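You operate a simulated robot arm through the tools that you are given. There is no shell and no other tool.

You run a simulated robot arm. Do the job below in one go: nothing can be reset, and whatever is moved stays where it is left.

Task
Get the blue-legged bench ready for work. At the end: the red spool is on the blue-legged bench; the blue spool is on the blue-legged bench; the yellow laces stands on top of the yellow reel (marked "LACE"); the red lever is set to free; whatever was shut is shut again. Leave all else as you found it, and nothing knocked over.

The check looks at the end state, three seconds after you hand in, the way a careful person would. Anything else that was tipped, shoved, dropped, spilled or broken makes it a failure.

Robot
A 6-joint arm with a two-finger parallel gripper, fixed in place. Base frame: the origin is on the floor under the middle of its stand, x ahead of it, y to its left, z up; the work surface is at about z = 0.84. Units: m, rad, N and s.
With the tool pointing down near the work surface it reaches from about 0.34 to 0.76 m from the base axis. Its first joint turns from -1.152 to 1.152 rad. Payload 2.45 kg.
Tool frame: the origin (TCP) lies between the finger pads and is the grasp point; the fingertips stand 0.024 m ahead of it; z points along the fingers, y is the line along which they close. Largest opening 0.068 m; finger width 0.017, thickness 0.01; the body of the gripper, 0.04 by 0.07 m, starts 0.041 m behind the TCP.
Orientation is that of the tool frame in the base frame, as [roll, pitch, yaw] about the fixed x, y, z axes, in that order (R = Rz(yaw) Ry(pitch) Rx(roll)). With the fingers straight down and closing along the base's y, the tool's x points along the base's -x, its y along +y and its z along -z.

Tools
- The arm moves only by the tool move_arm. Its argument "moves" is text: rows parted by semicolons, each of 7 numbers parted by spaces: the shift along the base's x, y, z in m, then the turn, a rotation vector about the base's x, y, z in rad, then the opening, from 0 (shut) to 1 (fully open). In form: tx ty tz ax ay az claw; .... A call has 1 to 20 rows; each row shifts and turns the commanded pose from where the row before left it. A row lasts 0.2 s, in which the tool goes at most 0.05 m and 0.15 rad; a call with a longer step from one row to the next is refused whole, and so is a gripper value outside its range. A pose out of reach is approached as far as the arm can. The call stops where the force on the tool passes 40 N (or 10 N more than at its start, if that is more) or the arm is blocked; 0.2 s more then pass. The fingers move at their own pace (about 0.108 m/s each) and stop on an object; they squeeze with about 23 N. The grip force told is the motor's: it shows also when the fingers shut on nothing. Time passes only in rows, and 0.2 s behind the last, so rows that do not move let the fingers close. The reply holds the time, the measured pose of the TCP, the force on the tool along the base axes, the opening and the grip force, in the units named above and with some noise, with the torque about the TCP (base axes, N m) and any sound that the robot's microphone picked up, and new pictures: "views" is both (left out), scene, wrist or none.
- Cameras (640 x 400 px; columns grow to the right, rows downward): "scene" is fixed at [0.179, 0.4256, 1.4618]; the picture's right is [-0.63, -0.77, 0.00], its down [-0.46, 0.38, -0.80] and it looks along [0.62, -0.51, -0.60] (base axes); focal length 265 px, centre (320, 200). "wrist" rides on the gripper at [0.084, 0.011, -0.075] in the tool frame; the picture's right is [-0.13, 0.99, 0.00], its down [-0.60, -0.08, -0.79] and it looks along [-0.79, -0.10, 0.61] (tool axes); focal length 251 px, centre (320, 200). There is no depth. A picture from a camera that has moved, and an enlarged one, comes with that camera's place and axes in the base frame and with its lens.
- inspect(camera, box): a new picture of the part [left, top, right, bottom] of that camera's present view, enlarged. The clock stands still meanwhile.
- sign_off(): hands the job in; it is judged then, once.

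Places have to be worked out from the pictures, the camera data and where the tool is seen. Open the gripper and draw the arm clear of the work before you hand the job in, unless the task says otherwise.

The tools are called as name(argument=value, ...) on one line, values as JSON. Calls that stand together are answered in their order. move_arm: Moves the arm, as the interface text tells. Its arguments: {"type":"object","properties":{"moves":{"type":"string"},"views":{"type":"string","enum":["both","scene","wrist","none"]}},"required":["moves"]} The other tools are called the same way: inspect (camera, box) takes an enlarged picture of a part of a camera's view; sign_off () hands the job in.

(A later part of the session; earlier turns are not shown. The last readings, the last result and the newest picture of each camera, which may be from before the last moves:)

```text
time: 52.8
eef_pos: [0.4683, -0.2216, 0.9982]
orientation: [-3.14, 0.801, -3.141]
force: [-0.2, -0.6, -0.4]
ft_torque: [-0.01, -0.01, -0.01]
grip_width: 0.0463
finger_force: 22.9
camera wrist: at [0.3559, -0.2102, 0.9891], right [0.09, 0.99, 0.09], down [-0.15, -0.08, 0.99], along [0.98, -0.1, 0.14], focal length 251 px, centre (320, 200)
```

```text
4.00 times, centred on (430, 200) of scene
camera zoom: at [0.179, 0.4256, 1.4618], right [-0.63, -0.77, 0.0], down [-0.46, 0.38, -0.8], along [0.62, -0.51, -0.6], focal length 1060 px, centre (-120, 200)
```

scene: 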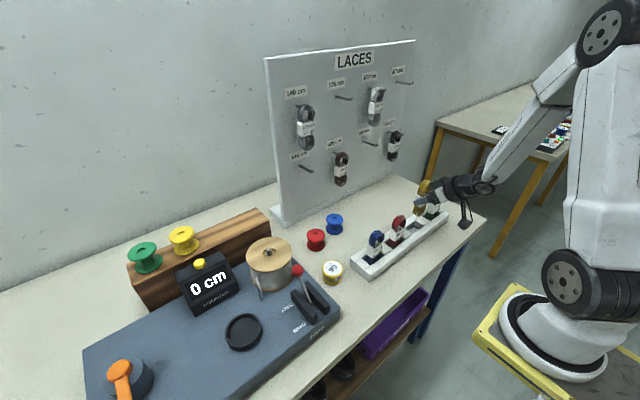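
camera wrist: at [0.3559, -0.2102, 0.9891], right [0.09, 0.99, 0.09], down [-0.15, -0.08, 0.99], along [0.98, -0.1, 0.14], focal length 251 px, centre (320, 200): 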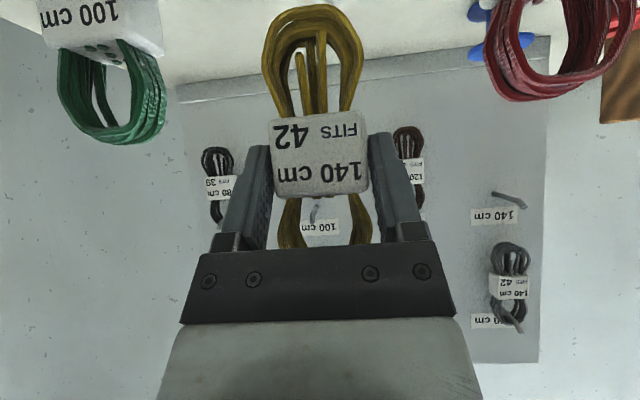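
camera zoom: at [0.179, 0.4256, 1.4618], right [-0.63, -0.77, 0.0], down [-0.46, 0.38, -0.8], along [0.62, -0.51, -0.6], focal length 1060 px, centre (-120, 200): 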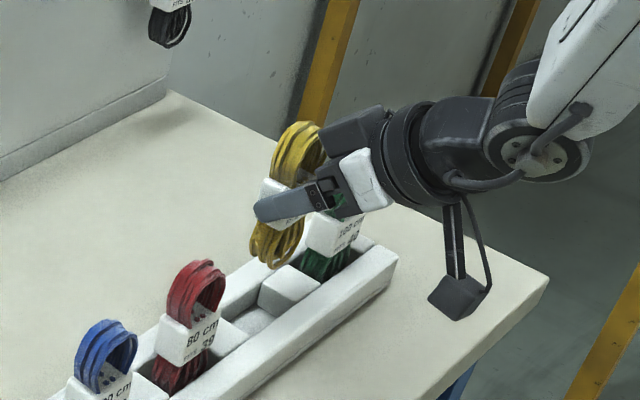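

The yellow laces are out and hang upright, their bottom about 76–80 mm under the TCP. I rise to z≈1.09, then carry them over the other laces to above the yellow reel.

move_arm(moves="0 0 0.045 0 0 0 0.3; 0 0 0.045 0 0 0 0.3; 0.0047 0.0401 0 0 0 0 0.3; 0.0047 0.0401 0 0 0 0 0.3; 0.0047 0.0401 0 0 0 0 0.3; 0.0047 0.0401 0 0 0 0 0.3; 0.0047 0.0401 0 0 0 0 0.3; 0.0047 0.0401 0 0 0 0 0.3; 0.0047 0.0401 0 0 0 0 0.3; 0.0046 0.0402 0 0 0 0 0.3; 0 0 -0.03 0 0 0 0.3; 0 0 -0.03 0 0 0 0.3; 0 0 0 0 0 0 0.3", views="both")

inspect(camera="scene", box=[280, 200, 400, 300])

inspect(camera="wrist", box=[220, 0, 420, 160])

```text
time: 55.6
eef_pos: [0.4856, -0.0383, 1.0332]
orientation: [3.141, 0.802, 3.141]
force: [-0.4, -0.7, -0.5]
ft_torque: [-0.02, 0.0, -0.01]
grip_width: 0.0461
finger_force: 23.4
out of reach, approached as far as the arm can: row 8, 9, 10, 11, 12
camera wrist: at [0.3739, -0.0298, 1.0245], right [0.09, 0.99, 0.09], down [-0.15, -0.08, 0.99], along [0.98, -0.1, 0.14], focal length 251 px, centre (320, 200)
```

scene: 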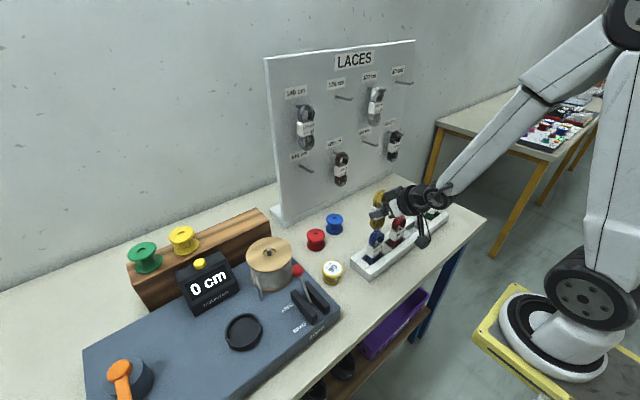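
wrist: 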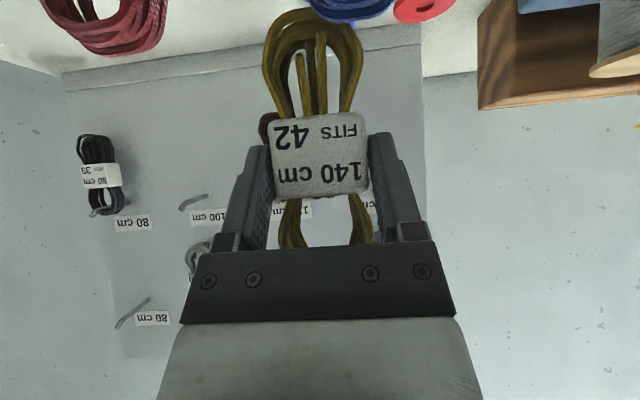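

```text
4.00 times, centred on (340, 250) of scene
camera zoom: at [0.179, 0.4256, 1.4618], right [-0.63, -0.77, 0.0], down [-0.46, 0.38, -0.8], along [0.62, -0.51, -0.6], focal length 1060 px, centre (240, 0)
```

zoom: 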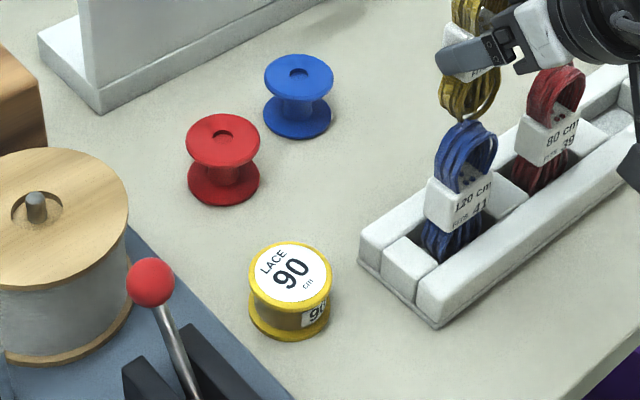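

```text
2.50 times, centred on (320, 80) of wrist
camera zoom: at [0.3739, -0.0298, 1.0245], right [0.09, 0.99, 0.09], down [-0.15, -0.08, 0.99], along [0.98, -0.1, 0.14], focal length 629 px, centre (320, 500)
```

zoom: 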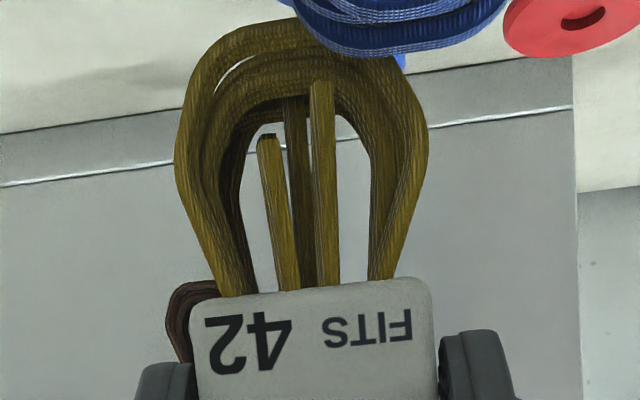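

The arm ran into an inner reach limit near y≈−0.04 and the laces are now just above/behind the blue ones. I go straight up (slightly outward) to clear them, then I'll take a path further out in x.

move_arm(moves="0.003 0 0.012 0 0 0 0.3; 0.003 0 0.02 0 0 0 0.3; 0.004 0 0.02 0 0 0 0.3; 0 0 0 0 0 0 0.3", views="both")

inspect(camera="scene", box=[330, 160, 450, 280])

```text
time: 56.6
eef_pos: [0.4959, -0.039, 1.0864]
orientation: [-3.139, 0.802, -3.141]
force: [-0.3, 0.3, -0.4]
ft_torque: [-0.02, -0.02, 0.01]
grip_width: 0.0463
finger_force: 23.4
camera wrist: at [0.3836, -0.0295, 1.0763], right [0.09, 0.99, 0.09], down [-0.15, -0.08, 0.99], along [0.98, -0.1, 0.14], focal length 251 px, centre (320, 200)
```

scene: 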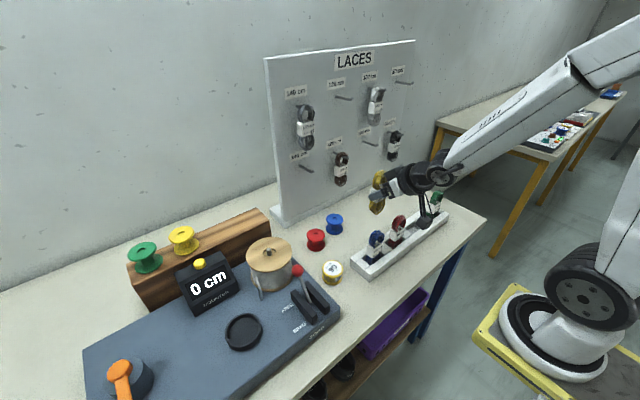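
wrist: 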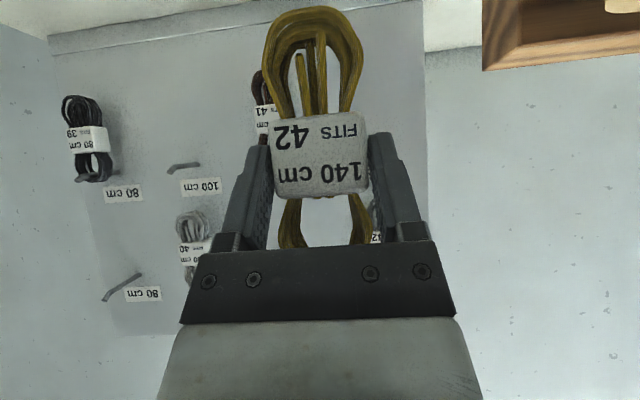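

```text
3.33 times, centred on (390, 220) of scene
camera zoom: at [0.179, 0.4256, 1.4618], right [-0.63, -0.77, 0.0], down [-0.46, 0.38, -0.8], along [0.62, -0.51, -0.6], focal length 884 px, centre (87, 133)
```

zoom: 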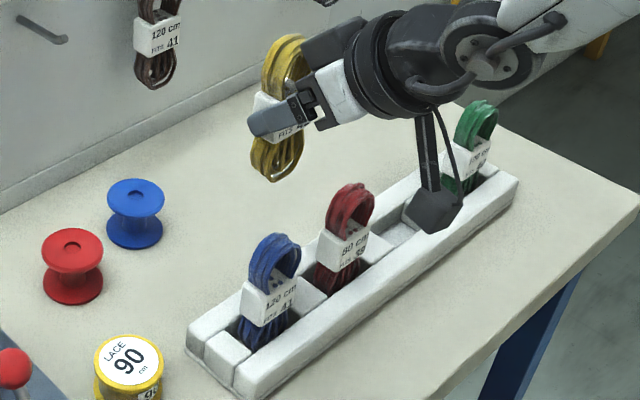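

The other laces are untouched and upright. I go on to the reel along a path bulging outward, staying at z≈1.086.

move_arm(moves="0.008 0.018 0 0 0 0 0.3; 0.008 0.018 0 0 0 0 0.3; 0.008 0.018 0 0 0 0 0.3; 0.008 0.018 0 0 0 0 0.3; -0.0056 0.0169 0 0 0 0 0.3; -0.0056 0.0169 0 0 0 0 0.3; -0.0056 0.0169 0 0 0 0 0.3; -0.0056 0.0168 0 0 0 0 0.3; 0 0 0 0 0 0 0.3", views="both")

inspect(camera="scene", box=[280, 180, 400, 300])

```text
time: 58.6
eef_pos: [0.5046, -0.0221, 1.0747]
orientation: [3.139, 0.8, 3.141]
force: [-0.8, -0.8, -0.7]
ft_torque: [0.01, 0.02, 0.01]
grip_width: 0.0462
finger_force: 23.3
out of reach, approached as far as the arm can: row 2, 3, 4, 5, 6, 7, 8
camera wrist: at [0.3921, -0.0124, 1.0667], right [0.09, 0.99, 0.09], down [-0.15, -0.08, 0.99], along [0.99, -0.1, 0.14], focal length 251 px, centre (320, 200)
```

scene: 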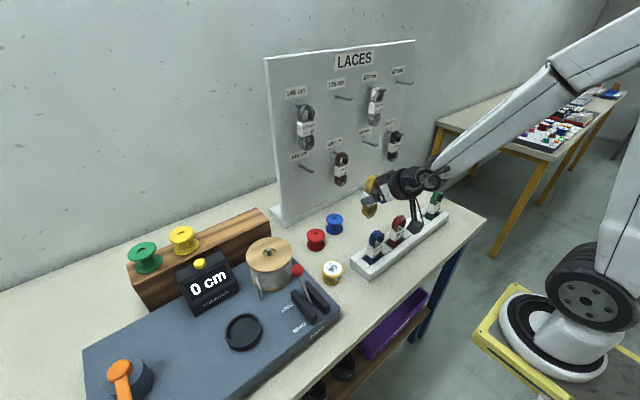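
wrist: 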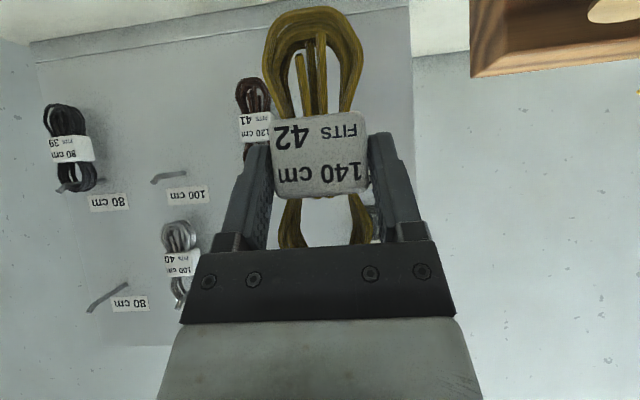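

```text
3.33 times, centred on (340, 240) of scene
camera zoom: at [0.179, 0.4256, 1.4618], right [-0.63, -0.77, 0.0], down [-0.46, 0.38, -0.8], along [0.62, -0.51, -0.6], focal length 884 px, centre (253, 67)
```

zoom: 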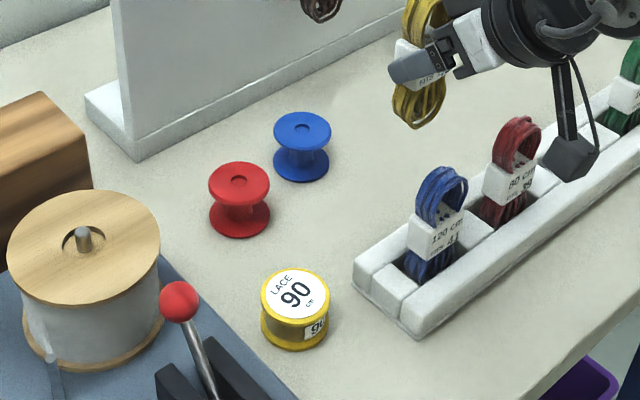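

The tool axis is nearly parallel to the forearm here (a wrist singularity), so I'll keep the arm–tool angle that worked at the holder by yawing the tool about the vertical while swinging to the reel; the laces stay upright under yaw. First two small steps to test.

move_arm(moves="0 0.005 0.005 0 0 0.15 0.3; 0.001 0.02 0.005 0 0 0.15 0.3; 0 0 0 0 0 0 0.3", views="both")

```text
time: 59.4
eef_pos: [0.5062, 0.0023, 1.0859]
orientation: [-3.139, 0.802, -2.841]
force: [0.5, 0.5, 0.2]
ft_torque: [0.0, -0.03, -0.02]
grip_width: 0.0461
finger_force: 23.1
camera wrist: at [0.3953, -0.0207, 1.0764], right [-0.21, 0.97, 0.09], down [-0.12, -0.12, 0.99], along [0.97, 0.19, 0.14], focal length 251 px, centre (320, 200)
```

scene: 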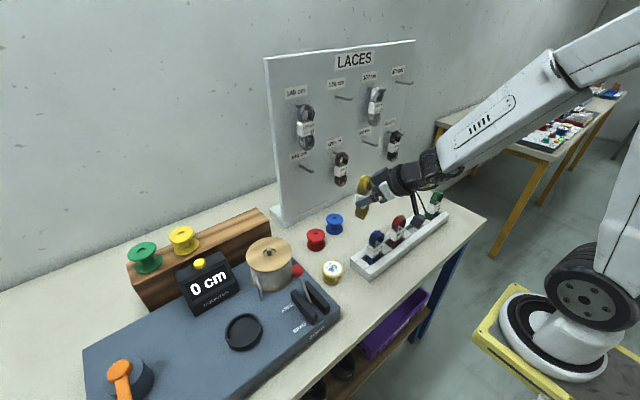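
wrist: 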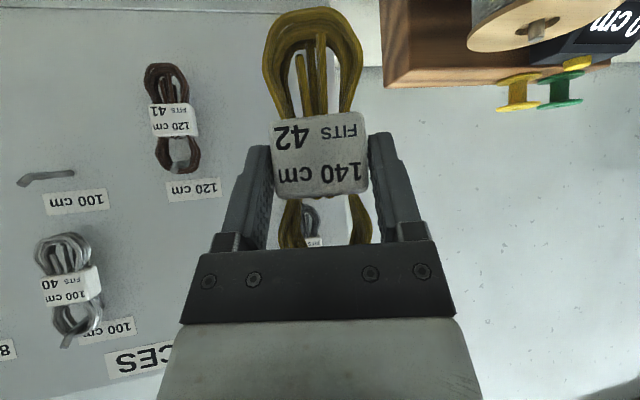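

That works: the tool moved and yawed as commanded. I complete the swing to above the reel at about (0.508, 0.093) with tool azimuth ≈0.62.

move_arm(moves="0.0005 0.035 0 0 0 0.15 0.3; 0.0005 0.035 0 0 0 0.15 0.3; 0.0006 0.0211 0 0 0 0.02 0.3; 0 0 0 0 0 0 0.3", views="both")

inspect(camera="scene", box=[280, 170, 400, 290])

```text
time: 60.4
eef_pos: [0.507, 0.0938, 1.0856]
orientation: [-3.139, 0.8, -2.52]
force: [0.2, -0.7, -1.4]
ft_torque: [0.0, -0.01, 0.06]
grip_width: 0.0461
finger_force: 23.1
camera wrist: at [0.4096, 0.0367, 1.076], right [-0.5, 0.86, 0.09], down [-0.08, -0.15, 0.99], along [0.86, 0.49, 0.14], focal length 251 px, centre (320, 200)
```

scene: 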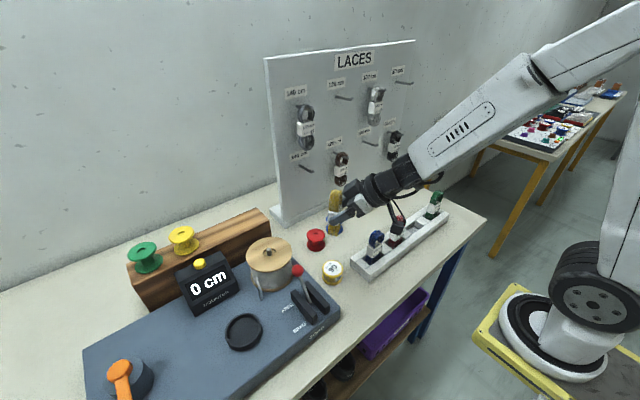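
wrist: 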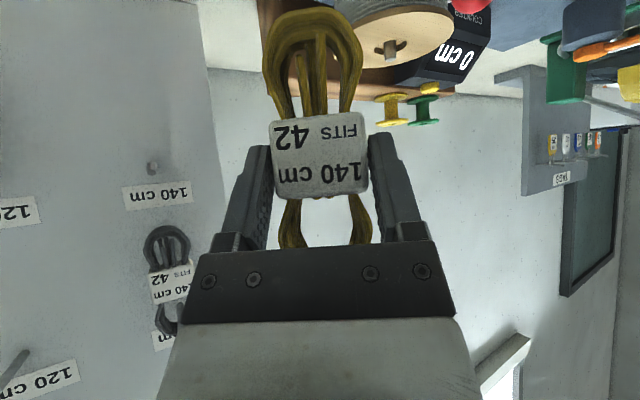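

```text
3.33 times, centred on (340, 230) of scene
camera zoom: at [0.179, 0.4256, 1.4618], right [-0.63, -0.77, 0.0], down [-0.46, 0.38, -0.8], along [0.62, -0.51, -0.6], focal length 884 px, centre (253, 100)
```

zoom: 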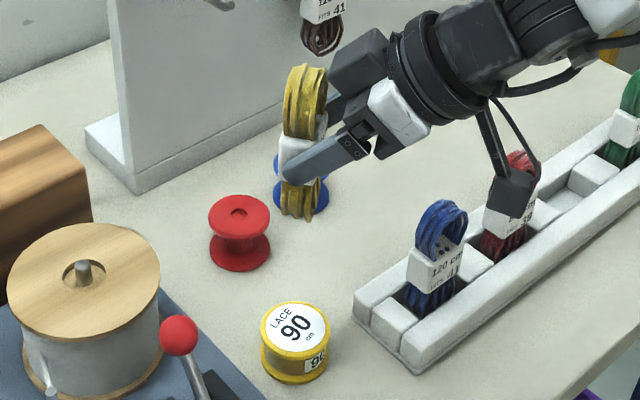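

Projecting both into the scene view, the laces' bottom and the reel top line up to about 1 mm. I lower to TCP z≈0.975, then recheck.

move_arm(moves="0 0 -0.03 0 0 0 0.3; 0 0 -0.03 0 0 0 0.3; 0 0 -0.025 0 0 0 0.3; 0 0 -0.02 0 0 0 0.3; 0 0 0 0 0 0 0.3", views="both")

inspect(camera="scene", box=[290, 200, 380, 290])

inspect(camera="wrist", box=[220, 0, 420, 140])

```text
time: 61.6
eef_pos: [0.5069, 0.0942, 0.981]
orientation: [-3.138, 0.801, -2.522]
force: [-0.4, -0.6, -1.5]
ft_torque: [0.02, -0.03, -0.01]
grip_width: 0.046
finger_force: 23.4
camera wrist: at [0.4095, 0.0372, 0.9711], right [-0.5, 0.86, 0.09], down [-0.08, -0.15, 0.99], along [0.86, 0.49, 0.14], focal length 251 px, centre (320, 200)
```

scene: 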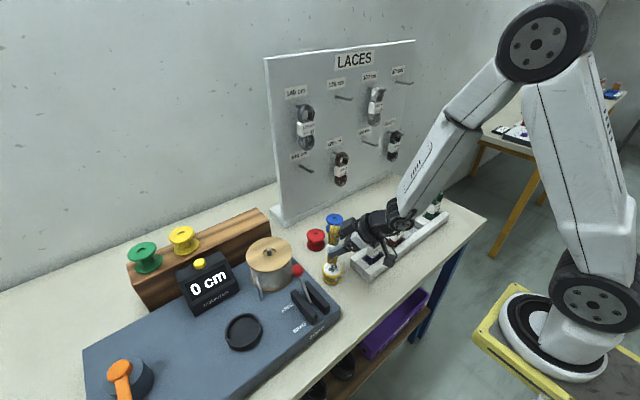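
wrist: 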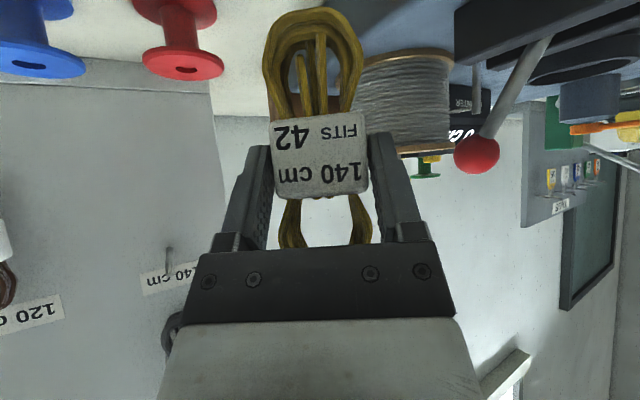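

```text
4.44 times, centred on (335, 245) of scene
camera zoom: at [0.179, 0.4256, 1.4618], right [-0.63, -0.77, 0.0], down [-0.46, 0.38, -0.8], along [0.62, -0.51, -0.6], focal length 1178 px, centre (253, 0)
```

zoom: 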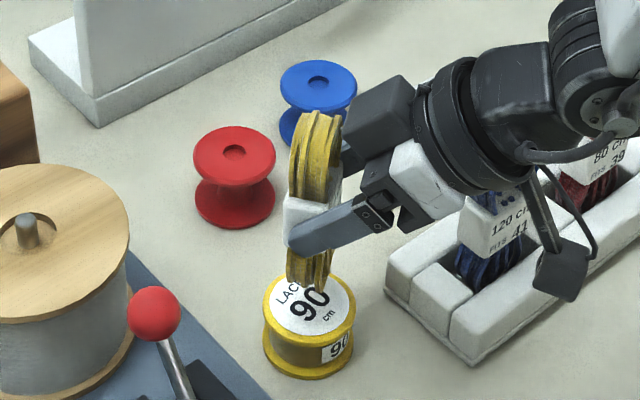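

```text
2.86 times, centred on (320, 70) of wrist
camera zoom: at [0.4095, 0.0372, 0.9711], right [-0.5, 0.86, 0.09], down [-0.08, -0.15, 0.99], along [0.86, 0.49, 0.14], focal length 718 px, centre (320, 571)
```

zoom: 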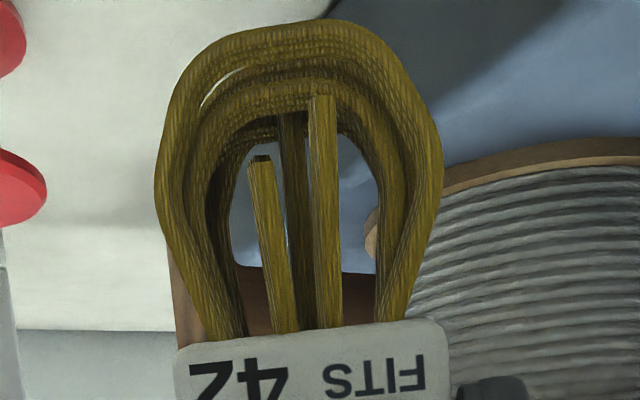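

The laces are over the label, with about 2 cm to go by the picture. I lower 1 cm and then in small steps watching the force.

move_arm(moves="0 0 -0.005 0 0 0 0.3; 0 0 -0.005 0 0 0 0.3; 0 0 0 0 0 0 0.3", views="scene")

inspect(camera="scene", box=[305, 225, 365, 295])

```text
time: 62.4
eef_pos: [0.5079, 0.0939, 0.9706]
orientation: [-3.137, 0.801, -2.522]
force: [-0.5, -0.5, 0.0]
ft_torque: [0.03, -0.02, 0.01]
grip_width: 0.0462
finger_force: 22.7
```

scene: 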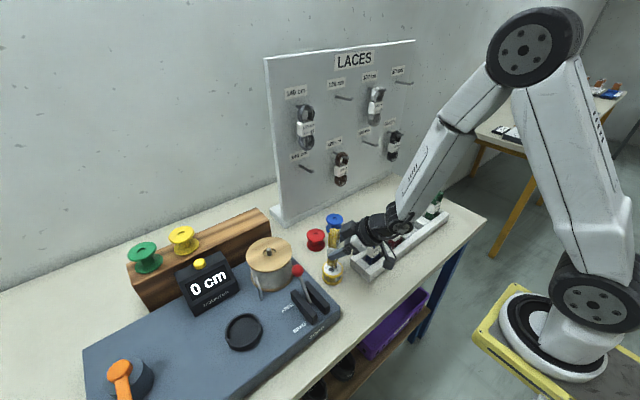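

```text
5.71 times, centred on (335, 260) of scene
camera zoom: at [0.179, 0.4256, 1.4618], right [-0.63, -0.77, 0.0], down [-0.46, 0.38, -0.8], along [0.62, -0.51, -0.6], focal length 1515 px, centre (234, -143)
```

zoom: 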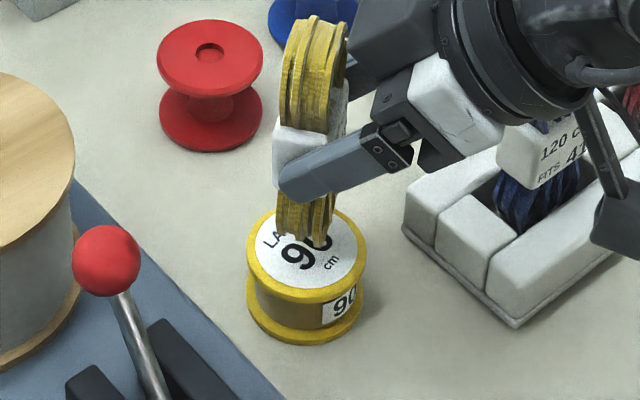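

About 9 mm to go by the picture. Continuing in 2–3 mm steps.

move_arm(moves="0 0 -0.003 0 0 0 0.3; 0 0 -0.002 0 0 0 0.3; 0 0 0 0 0 0 0.3", views="none")

move_arm(moves="0 0 -0.0015 0 0 0 0.3; 0 0 0 0 0 0 0.3", views="none")

move_arm(moves="0 0 -0.0015 0 0 0 0.3; 0 0 0 0 0 0 0.3", views="scene")

inspect(camera="scene", box=[305, 225, 365, 295])

```text
time: 63.2
eef_pos: [0.5073, 0.0946, 0.9654]
orientation: [-3.138, 0.801, -2.521]
force: [-0.9, 0.1, -0.2]
ft_torque: [0.02, 0.0, 0.03]
grip_width: 0.0463
finger_force: 22.9
```

```text
time: 63.8
eef_pos: [0.5075, 0.0938, 0.9631]
orientation: [-3.138, 0.801, -2.522]
force: [1.8, 0.3, -0.3]
ft_torque: [0.02, 0.01, -0.01]
grip_width: 0.0462
finger_force: 22.4
```

```text
time: 64.4
eef_pos: [0.5072, 0.0946, 0.9618]
orientation: [-3.136, 0.8, -2.521]
force: [0.0, -0.7, -0.5]
ft_torque: [-0.01, -0.03, 0.03]
grip_width: 0.0463
finger_force: 23.1
```

scene: 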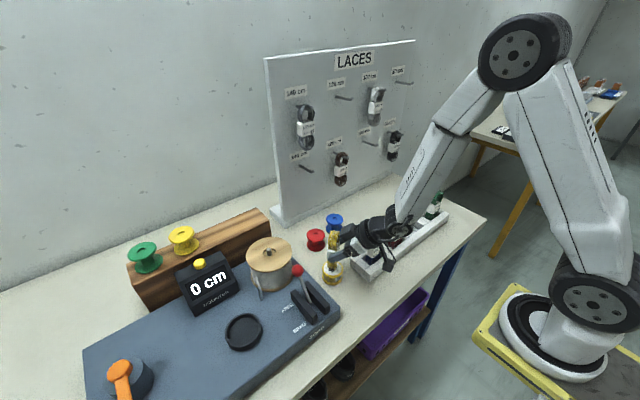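

```text
5.71 times, centred on (335, 260) of scene
camera zoom: at [0.179, 0.4256, 1.4618], right [-0.63, -0.77, 0.0], down [-0.46, 0.38, -0.8], along [0.62, -0.51, -0.6], focal length 1515 px, centre (234, -143)
```

zoom: 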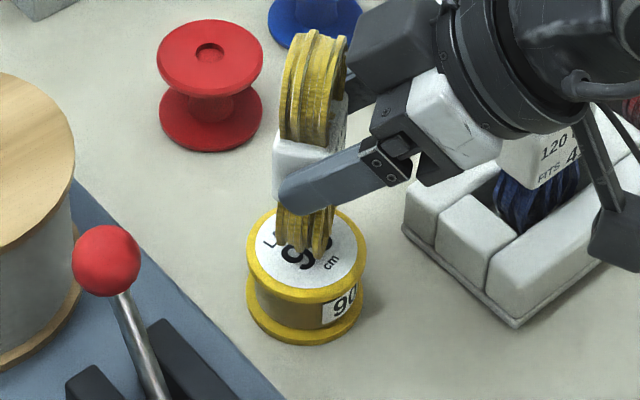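

No contact yet. Continuing in 1.5 mm steps.

move_arm(moves="0 0 -0.0015 0 0 0 0.3; 0 0 0 0 0 0 0.3", views="none")

move_arm(moves="0 0 -0.0015 0 0 0 0.3; 0 0 0 0 0 0 0.3", views="none")

move_arm(moves="0 0 -0.0015 0 0 0 0.3; 0 0 0 0 0 0 0.3", views="both")

inspect(camera="scene", box=[305, 225, 365, 295])

```text
time: 65.0
eef_pos: [0.5071, 0.093, 0.9609]
orientation: [-3.138, 0.801, -2.522]
force: [0.2, -0.2, -0.8]
ft_torque: [0.0, 0.03, -0.02]
grip_width: 0.0461
finger_force: 23.9
```

```text
time: 65.6
eef_pos: [0.5067, 0.0943, 0.9596]
orientation: [-3.138, 0.8, -2.522]
force: [0.0, -0.9, -0.2]
ft_torque: [-0.01, 0.02, 0.01]
grip_width: 0.0462
finger_force: 22.9
```

```text
time: 66.2
eef_pos: [0.5067, 0.0942, 0.9582]
orientation: [-3.137, 0.803, -2.521]
force: [-0.1, 0.0, -0.5]
ft_torque: [-0.04, -0.01, -0.02]
grip_width: 0.0459
finger_force: 22.5
camera wrist: at [0.4093, 0.0371, 0.9487], right [-0.5, 0.86, 0.09], down [-0.08, -0.15, 0.99], along [0.86, 0.49, 0.14], focal length 251 px, centre (320, 200)
```

scene: 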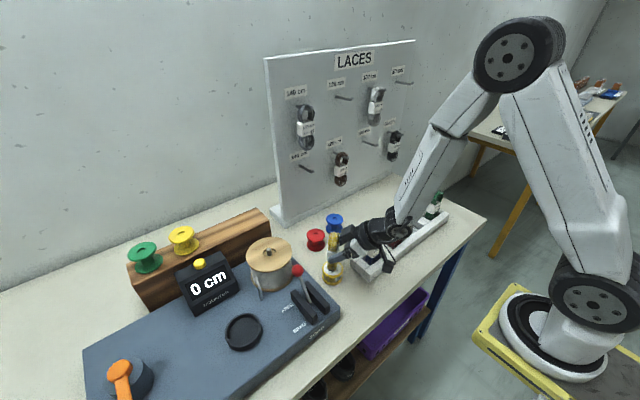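
wrist: 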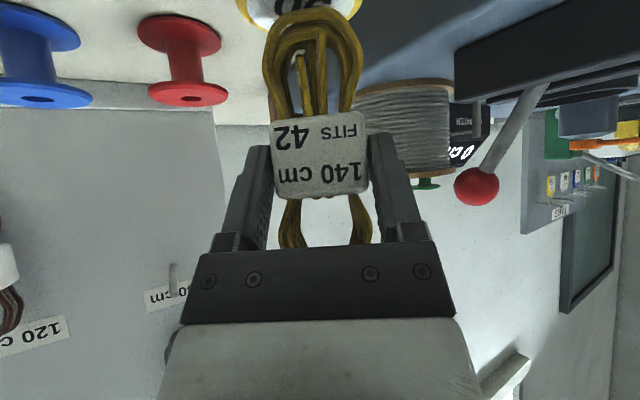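

```text
5.71 times, centred on (335, 260) of scene
camera zoom: at [0.179, 0.4256, 1.4618], right [-0.63, -0.77, 0.0], down [-0.46, 0.38, -0.8], along [0.62, -0.51, -0.6], focal length 1515 px, centre (234, -143)
```

zoom: 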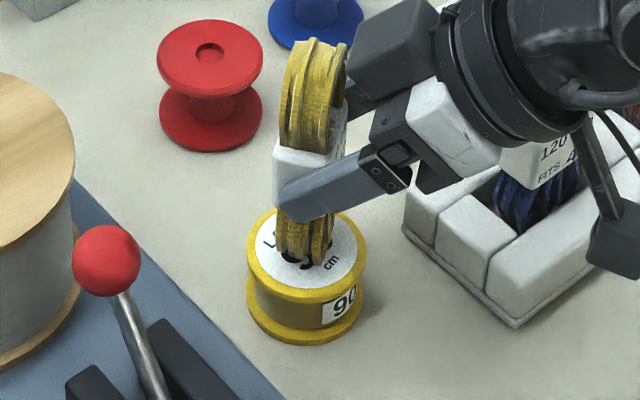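

The reel is now visible in the wrist view; I enlarge it to check the sideways alignment of laces and reel.

inspect(camera="wrist", box=[220, 0, 400, 80])

```text
3.56 times, centred on (310, 40) of wrist
camera zoom: at [0.4093, 0.0371, 0.9487], right [-0.5, 0.86, 0.09], down [-0.08, -0.15, 0.99], along [0.86, 0.49, 0.14], focal length 894 px, centre (356, 769)
```

zoom: 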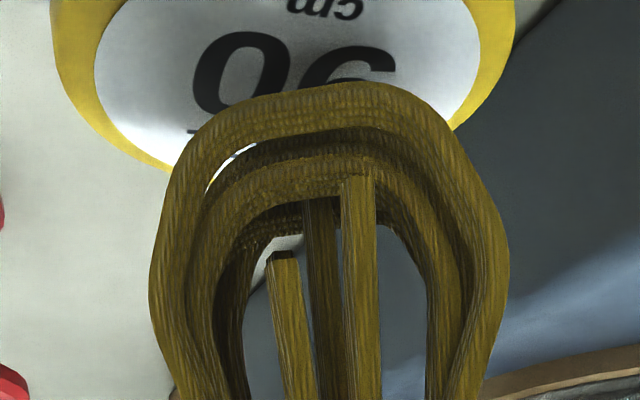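

By the wrist view the laces sit about 3–4 mm to the +tool-y side of the reel's centre; I correct by 2.5 mm and keep lowering in small steps.

move_arm(moves="0.0015 -0.002 0 0 0 0 0.3; 0 0 -0.0015 0 0 0 0.3; 0 0 0 0 0 0 0.3", views="none")

move_arm(moves="0 0 -0.0015 0 0 0 0.3; 0 0 0 0 0 0 0.3", views="none")

move_arm(moves="0 0 -0.0015 0 0 0 0.3; 0 0 0 0 0 0 0.3", views="both")

inspect(camera="scene", box=[305, 225, 365, 295])

inspect(camera="wrist", box=[220, 0, 400, 80])

```text
time: 67.0
eef_pos: [0.51, 0.0916, 0.9562]
orientation: [-3.138, 0.8, -2.522]
force: [0.1, 0.3, -0.4]
ft_torque: [0.03, 0.02, 0.0]
grip_width: 0.0459
finger_force: 22.5
```

```text
time: 67.6
eef_pos: [0.5088, 0.0919, 0.956]
orientation: [-3.138, 0.802, -2.521]
force: [0.7, 0.0, -0.3]
ft_torque: [0.04, -0.02, -0.02]
grip_width: 0.0462
finger_force: 23.4
```

```text
time: 68.2
eef_pos: [0.5078, 0.0918, 0.9543]
orientation: [-3.138, 0.801, -2.521]
force: [0.1, -0.4, -0.4]
ft_torque: [-0.02, 0.01, 0.0]
grip_width: 0.0462
finger_force: 23.0
camera wrist: at [0.4107, 0.035, 0.9443], right [-0.5, 0.86, 0.09], down [-0.08, -0.15, 0.99], along [0.86, 0.49, 0.14], focal length 251 px, centre (320, 200)
```

scene: 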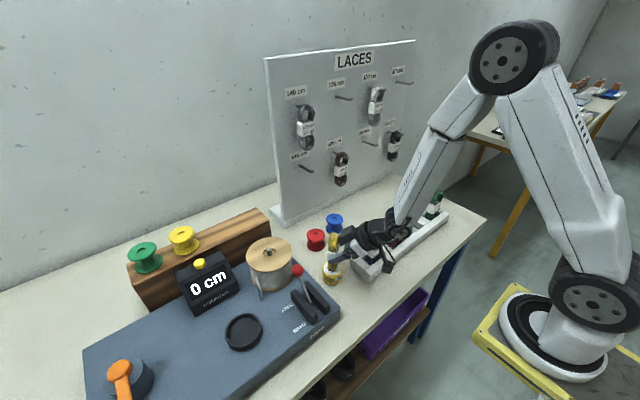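
wrist: 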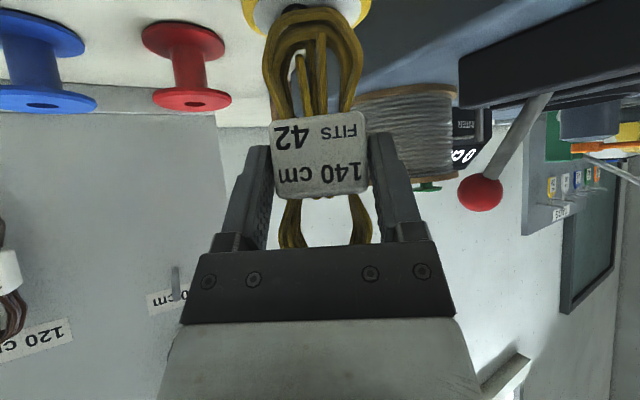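

```text
5.71 times, centred on (335, 260) of scene
camera zoom: at [0.179, 0.4256, 1.4618], right [-0.63, -0.77, 0.0], down [-0.46, 0.38, -0.8], along [0.62, -0.51, -0.6], focal length 1515 px, centre (234, -143)
```

zoom: 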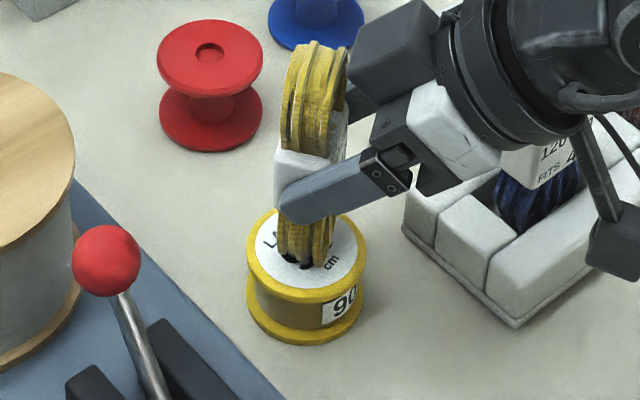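

```text
3.56 times, centred on (310, 40) of wrist
camera zoom: at [0.4107, 0.035, 0.9443], right [-0.5, 0.86, 0.09], down [-0.08, -0.15, 0.99], along [0.86, 0.49, 0.14], focal length 894 px, centre (356, 769)
```

zoom: 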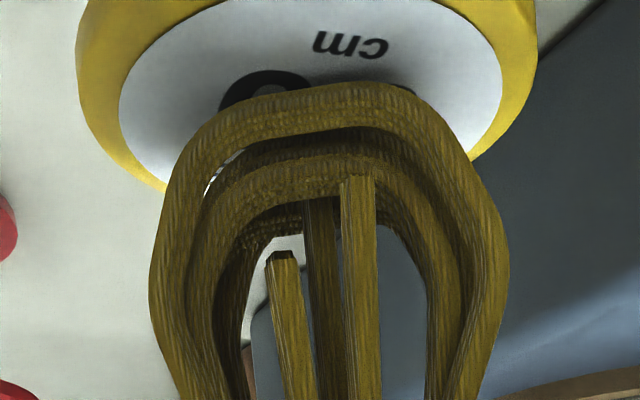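

Aligned sideways now. About 6 mm of gap left by my estimate; I continue in small steps until contact.

move_arm(moves="0 0 -0.0015 0 0 0 0.3; 0 0 -0.0015 0 0 0 0.3; 0 0 0 0 0 0 0.3", views="none")

move_arm(moves="0 0 -0.0015 0 0 0 0.3; 0 0 0 0 0 0 0.3", views="none")

move_arm(moves="0 0 -0.001 0 0 0 0.3; 0 0 0 0 0 0 0.3", views="both")

inspect(camera="scene", box=[305, 225, 365, 295])

inspect(camera="wrist", box=[220, 0, 400, 80])

```text
time: 69.0
eef_pos: [0.5086, 0.0915, 0.951]
orientation: [-3.138, 0.807, -2.521]
force: [-4.1, -0.4, 14.6]
ft_torque: [0.14, 0.25, 0.04]
grip_width: 0.0465
finger_force: 23.4
```

```text
time: 69.6
eef_pos: [0.5095, 0.0925, 0.9512]
orientation: [-3.137, 0.806, -2.52]
force: [-1.1, -0.7, 24.6]
ft_torque: [0.27, -0.17, 0.01]
grip_width: 0.0462
finger_force: 23.0
```

```text
time: 70.2
eef_pos: [0.5085, 0.0924, 0.9487]
orientation: [-3.14, 0.803, -2.521]
force: [1.8, -0.5, 24.7]
ft_torque: [0.21, -0.22, -0.01]
grip_width: 0.0462
finger_force: 23.3
camera wrist: at [0.4112, 0.0352, 0.9393], right [-0.5, 0.86, 0.09], down [-0.08, -0.15, 0.99], along [0.86, 0.49, 0.14], focal length 251 px, centre (320, 200)
```

scene: 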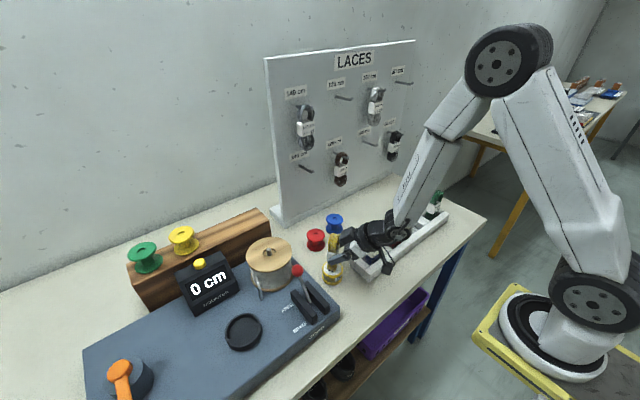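
wrist: 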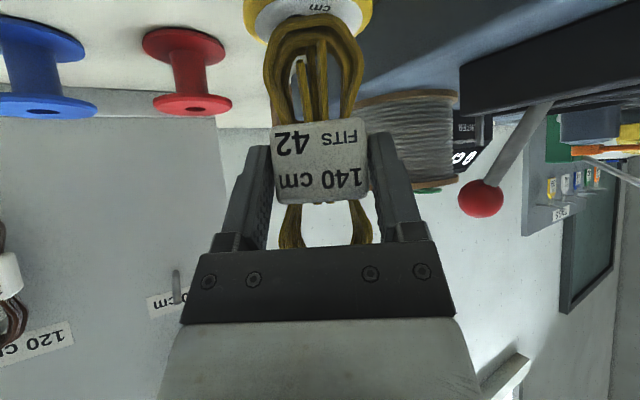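

```text
5.71 times, centred on (335, 260) of scene
camera zoom: at [0.1787, 0.4255, 1.4619], right [-0.63, -0.77, 0.0], down [-0.46, 0.38, -0.8], along [0.62, -0.51, -0.6], focal length 1515 px, centre (234, -143)
```

zoom: 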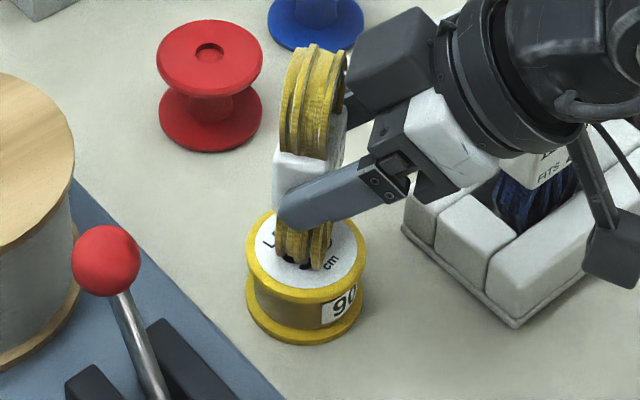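

```text
3.56 times, centred on (310, 40) of wrist
camera zoom: at [0.4112, 0.0352, 0.9393], right [-0.5, 0.86, 0.09], down [-0.08, -0.15, 0.99], along [0.86, 0.49, 0.14], focal length 894 px, centre (356, 769)
```

zoom: 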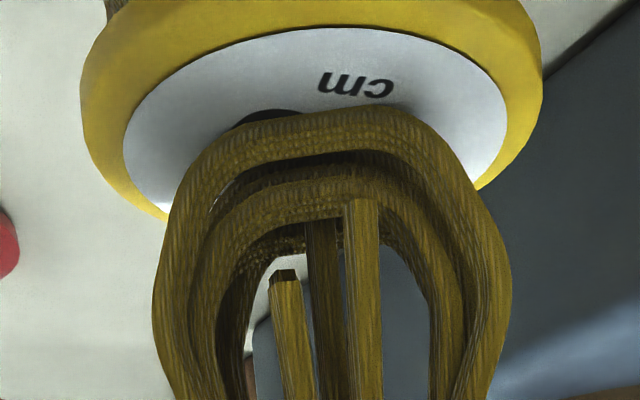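

Contact: 25 N, and the laces have slid up a few millimetres in the grip; the reel has not moved. I ease up 1 mm and read the force before releasing.

move_arm(moves="0 0 0.001 0 0 0 0.3; 0 0 0 0 0 0 0.3", views="none")

move_arm(moves="0 0 0.0005 0 0 0 0.3; 0 0 0 0 0 0 0.3", views="wrist")

inspect(camera="scene", box=[310, 225, 355, 290])

```text
time: 70.8
eef_pos: [0.5089, 0.093, 0.9488]
orientation: [-3.14, 0.802, -2.522]
force: [5.5, -0.1, 13.5]
ft_torque: [0.19, -0.47, -0.03]
grip_width: 0.0462
finger_force: 23.3
```

```text
time: 71.4
eef_pos: [0.5074, 0.0916, 0.9487]
orientation: [-3.139, 0.797, -2.523]
force: [2.5, 1.0, 8.5]
ft_torque: [0.11, -0.16, -0.04]
grip_width: 0.0462
finger_force: 23.1
camera wrist: at [0.4098, 0.0352, 0.9401], right [-0.5, 0.86, 0.09], down [-0.07, -0.15, 0.99], along [0.86, 0.49, 0.14], focal length 251 px, centre (320, 200)
```

wrist: 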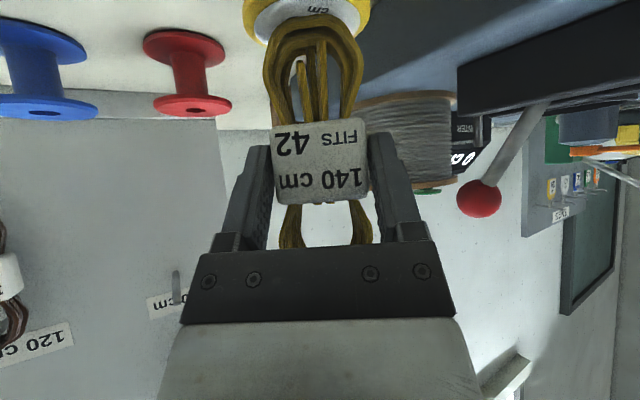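

```text
6.15 times, centred on (332, 258) of scene
camera zoom: at [0.179, 0.4256, 1.4618], right [-0.63, -0.77, 0.0], down [-0.46, 0.38, -0.8], along [0.62, -0.51, -0.6], focal length 1632 px, centre (243, -154)
```

zoom: 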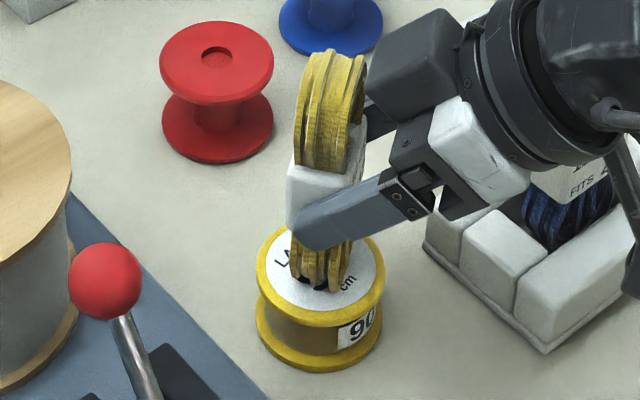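

move_arm(moves="0 0 0.0007 0 0 0 0.3; 0 0 0 0 0 0 0.3", views="none")

```text
time: 72.0
eef_pos: [0.5086, 0.0917, 0.9487]
orientation: [-3.139, 0.797, -2.522]
force: [1.0, 0.4, 0.3]
ft_torque: [-0.03, 0.0, -0.02]
grip_width: 0.0461
finger_force: 23.4
```

The force is near zero with the laces resting on the reel. I open just a little first and look.

move_arm(moves="0 0 0 0 0 0 0.74; 0 0 0 0 0 0 0.76; 0 0 0 0 0 0 0.78; 0 0 0 0 0 0 0.78", views="both")

inspect(camera="scene", box=[310, 225, 355, 290])

```text
time: 73.0
eef_pos: [0.508, 0.091, 0.9501]
orientation: [-3.139, 0.802, -2.521]
force: [-0.5, 0.2, 0.3]
ft_torque: [-0.02, 0.0, 0.03]
grip_width: 0.0531
finger_force: 0.0
camera wrist: at [0.4108, 0.0353, 0.9413], right [-0.5, 0.86, 0.09], down [-0.08, -0.15, 0.99], along [0.86, 0.49, 0.14], focal length 251 px, centre (320, 200)
```

scene: 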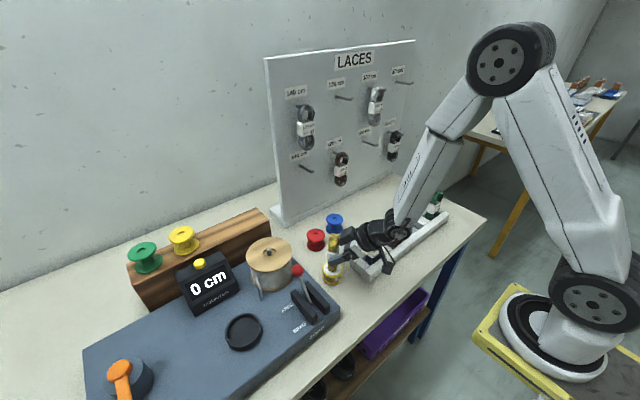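
wrist: 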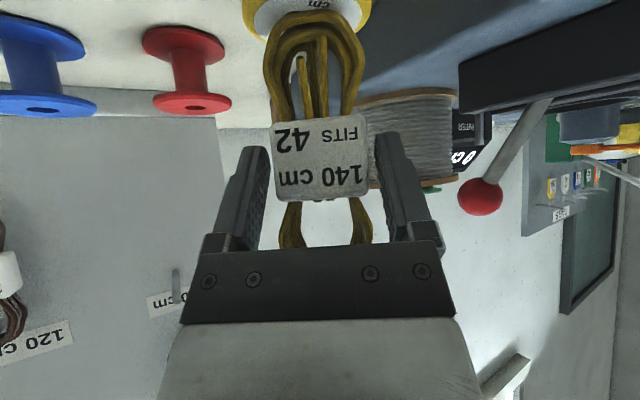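

```text
6.15 times, centred on (332, 258) of scene
camera zoom: at [0.179, 0.4256, 1.4618], right [-0.63, -0.77, 0.0], down [-0.46, 0.38, -0.8], along [0.62, -0.51, -0.6], focal length 1632 px, centre (243, -154)
```

zoom: 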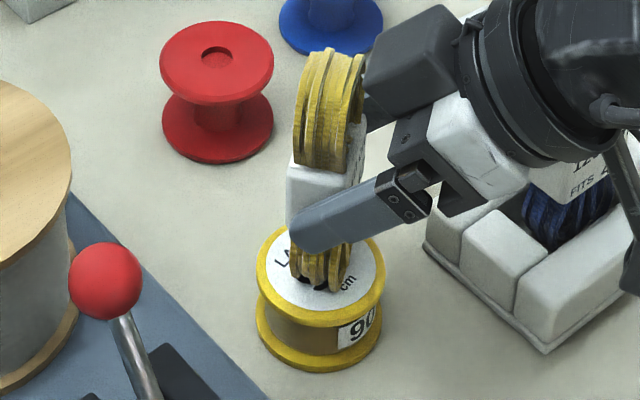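

The laces stand by themselves with the fingers slightly open. I open fully and back off along the tool axis slowly.

move_arm(moves="0 0 0 0 0 0 0.9; 0 0 0 0 0 0 1; 0 0 0 0 0 0 1; -0.0047 -0.0033 0.0056 0 0 0 1; -0.0058 -0.0042 0.007 0 0 0 1; 0 0 0 0 0 0 1", views="both")

inspect(camera="scene", box=[310, 225, 355, 290])

```text
time: 74.4
eef_pos: [0.5, 0.0848, 0.9635]
orientation: [-3.137, 0.801, -2.523]
force: [-0.2, -0.3, 0.8]
ft_torque: [0.02, -0.02, 0.01]
grip_width: 0.0682
finger_force: 0.0
camera wrist: at [0.4004, 0.0278, 0.9541], right [-0.5, 0.86, 0.09], down [-0.08, -0.15, 0.99], along [0.86, 0.49, 0.14], focal length 251 px, centre (320, 200)
```

scene: 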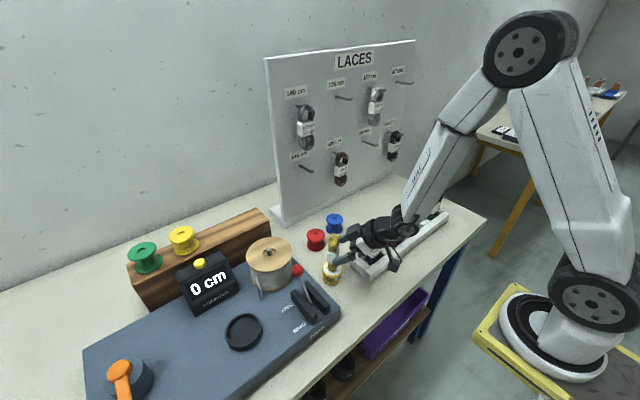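
wrist: 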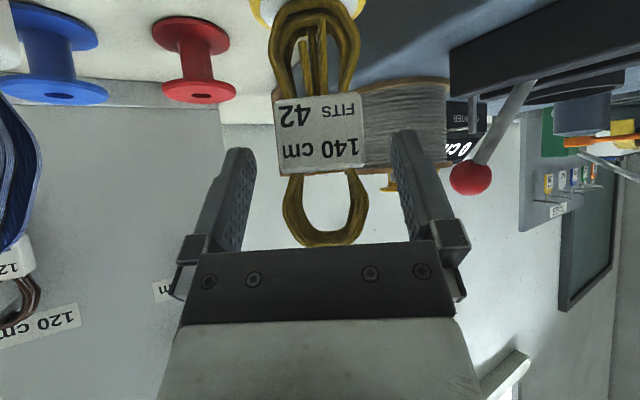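

```text
6.15 times, centred on (332, 258) of scene
camera zoom: at [0.179, 0.4256, 1.4618], right [-0.63, -0.77, 0.0], down [-0.46, 0.38, -0.8], along [0.62, -0.51, -0.6], focal length 1632 px, centre (243, -154)
```

zoom: 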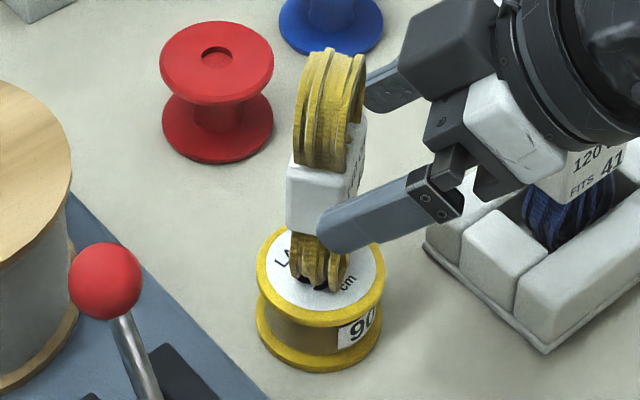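

The laces stand upright on the reel. I back off further along the tool axis, then rise.

move_arm(moves="-0.0097 -0.007 0.0116 0 0 0 1; -0.0097 -0.007 0.0116 0 0 0 1; -0.0097 -0.007 0.0116 0 0 0 1; -0.003 -0.002 0.03 0 0 0 1; 0 0 0.04 0 0 0 1; 0 0 0 0 0 0 1", views="both")

inspect(camera="scene", box=[290, 200, 460, 300])

```text
time: 75.8
eef_pos: [0.4672, 0.0613, 1.0682]
orientation: [-3.139, 0.801, -2.522]
force: [-0.7, 0.7, -0.4]
ft_torque: [-0.01, -0.01, 0.01]
grip_width: 0.0679
finger_force: 0.0
camera wrist: at [0.3691, 0.0039, 1.0586], right [-0.5, 0.86, 0.09], down [-0.08, -0.15, 0.99], along [0.86, 0.49, 0.14], focal length 251 px, centre (320, 200)
```

scene: 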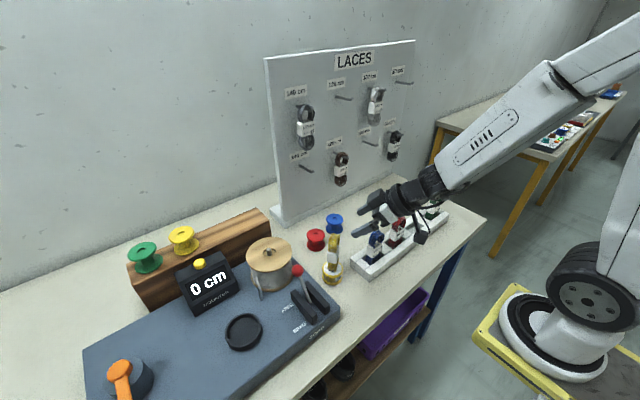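
wrist: 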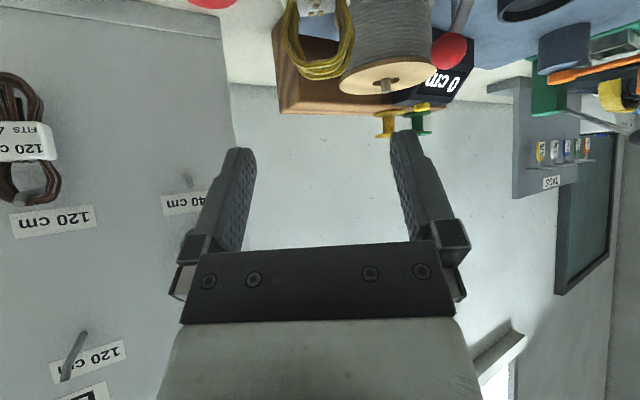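

```text
3.76 times, centred on (375, 250) of scene
camera zoom: at [0.179, 0.4256, 1.4618], right [-0.63, -0.77, 0.0], down [-0.46, 0.38, -0.8], along [0.62, -0.51, -0.6], focal length 998 px, centre (113, 12)
```

zoom: 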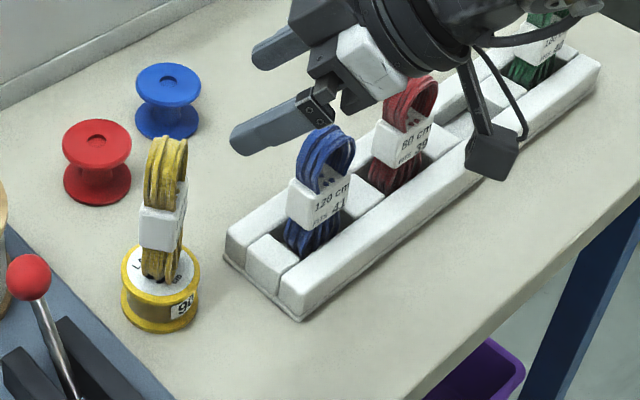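

Everything stands as wanted: yellow laces on the reel, the other laces in place. I rise and bring the tool back upright, away from the work.

move_arm(moves="0 0 0.04 0 0 0 1; 0 0 0.04 -0.0773 0.1083 0 1; 0 0 0.03 -0.0773 0.1083 0 1; 0 0 0.03 -0.0773 0.1083 0 1; 0 0 0.03 -0.0773 0.1083 0 1; 0 0 0.02 -0.0773 0.1083 0 1; 0 0 0.02 -0.0773 0.1083 0 1; 0 0 0 0 0 0 1", views="both")

```text
time: 77.6
eef_pos: [0.467, 0.0613, 1.2783]
orientation: [-3.138, 0.001, -2.522]
force: [0.1, 0.2, -0.1]
ft_torque: [0.02, 0.05, -0.03]
grip_width: 0.0679
finger_force: 0.2
camera wrist: at [0.3913, 0.0215, 1.352], right [-0.47, 0.88, 0.0], down [0.54, 0.29, 0.79], along [0.7, 0.37, -0.61], focal length 251 px, centre (320, 200)
```

scene: 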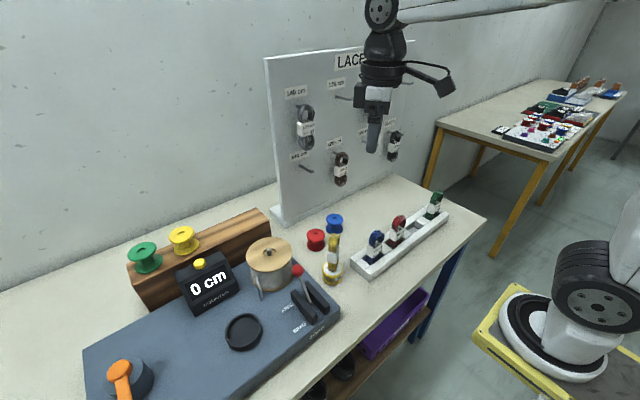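
wrist: 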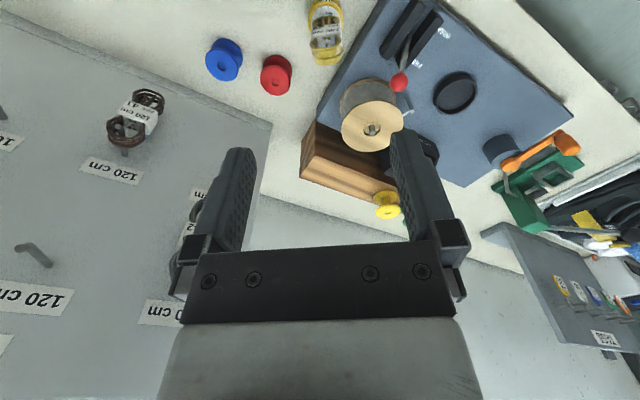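

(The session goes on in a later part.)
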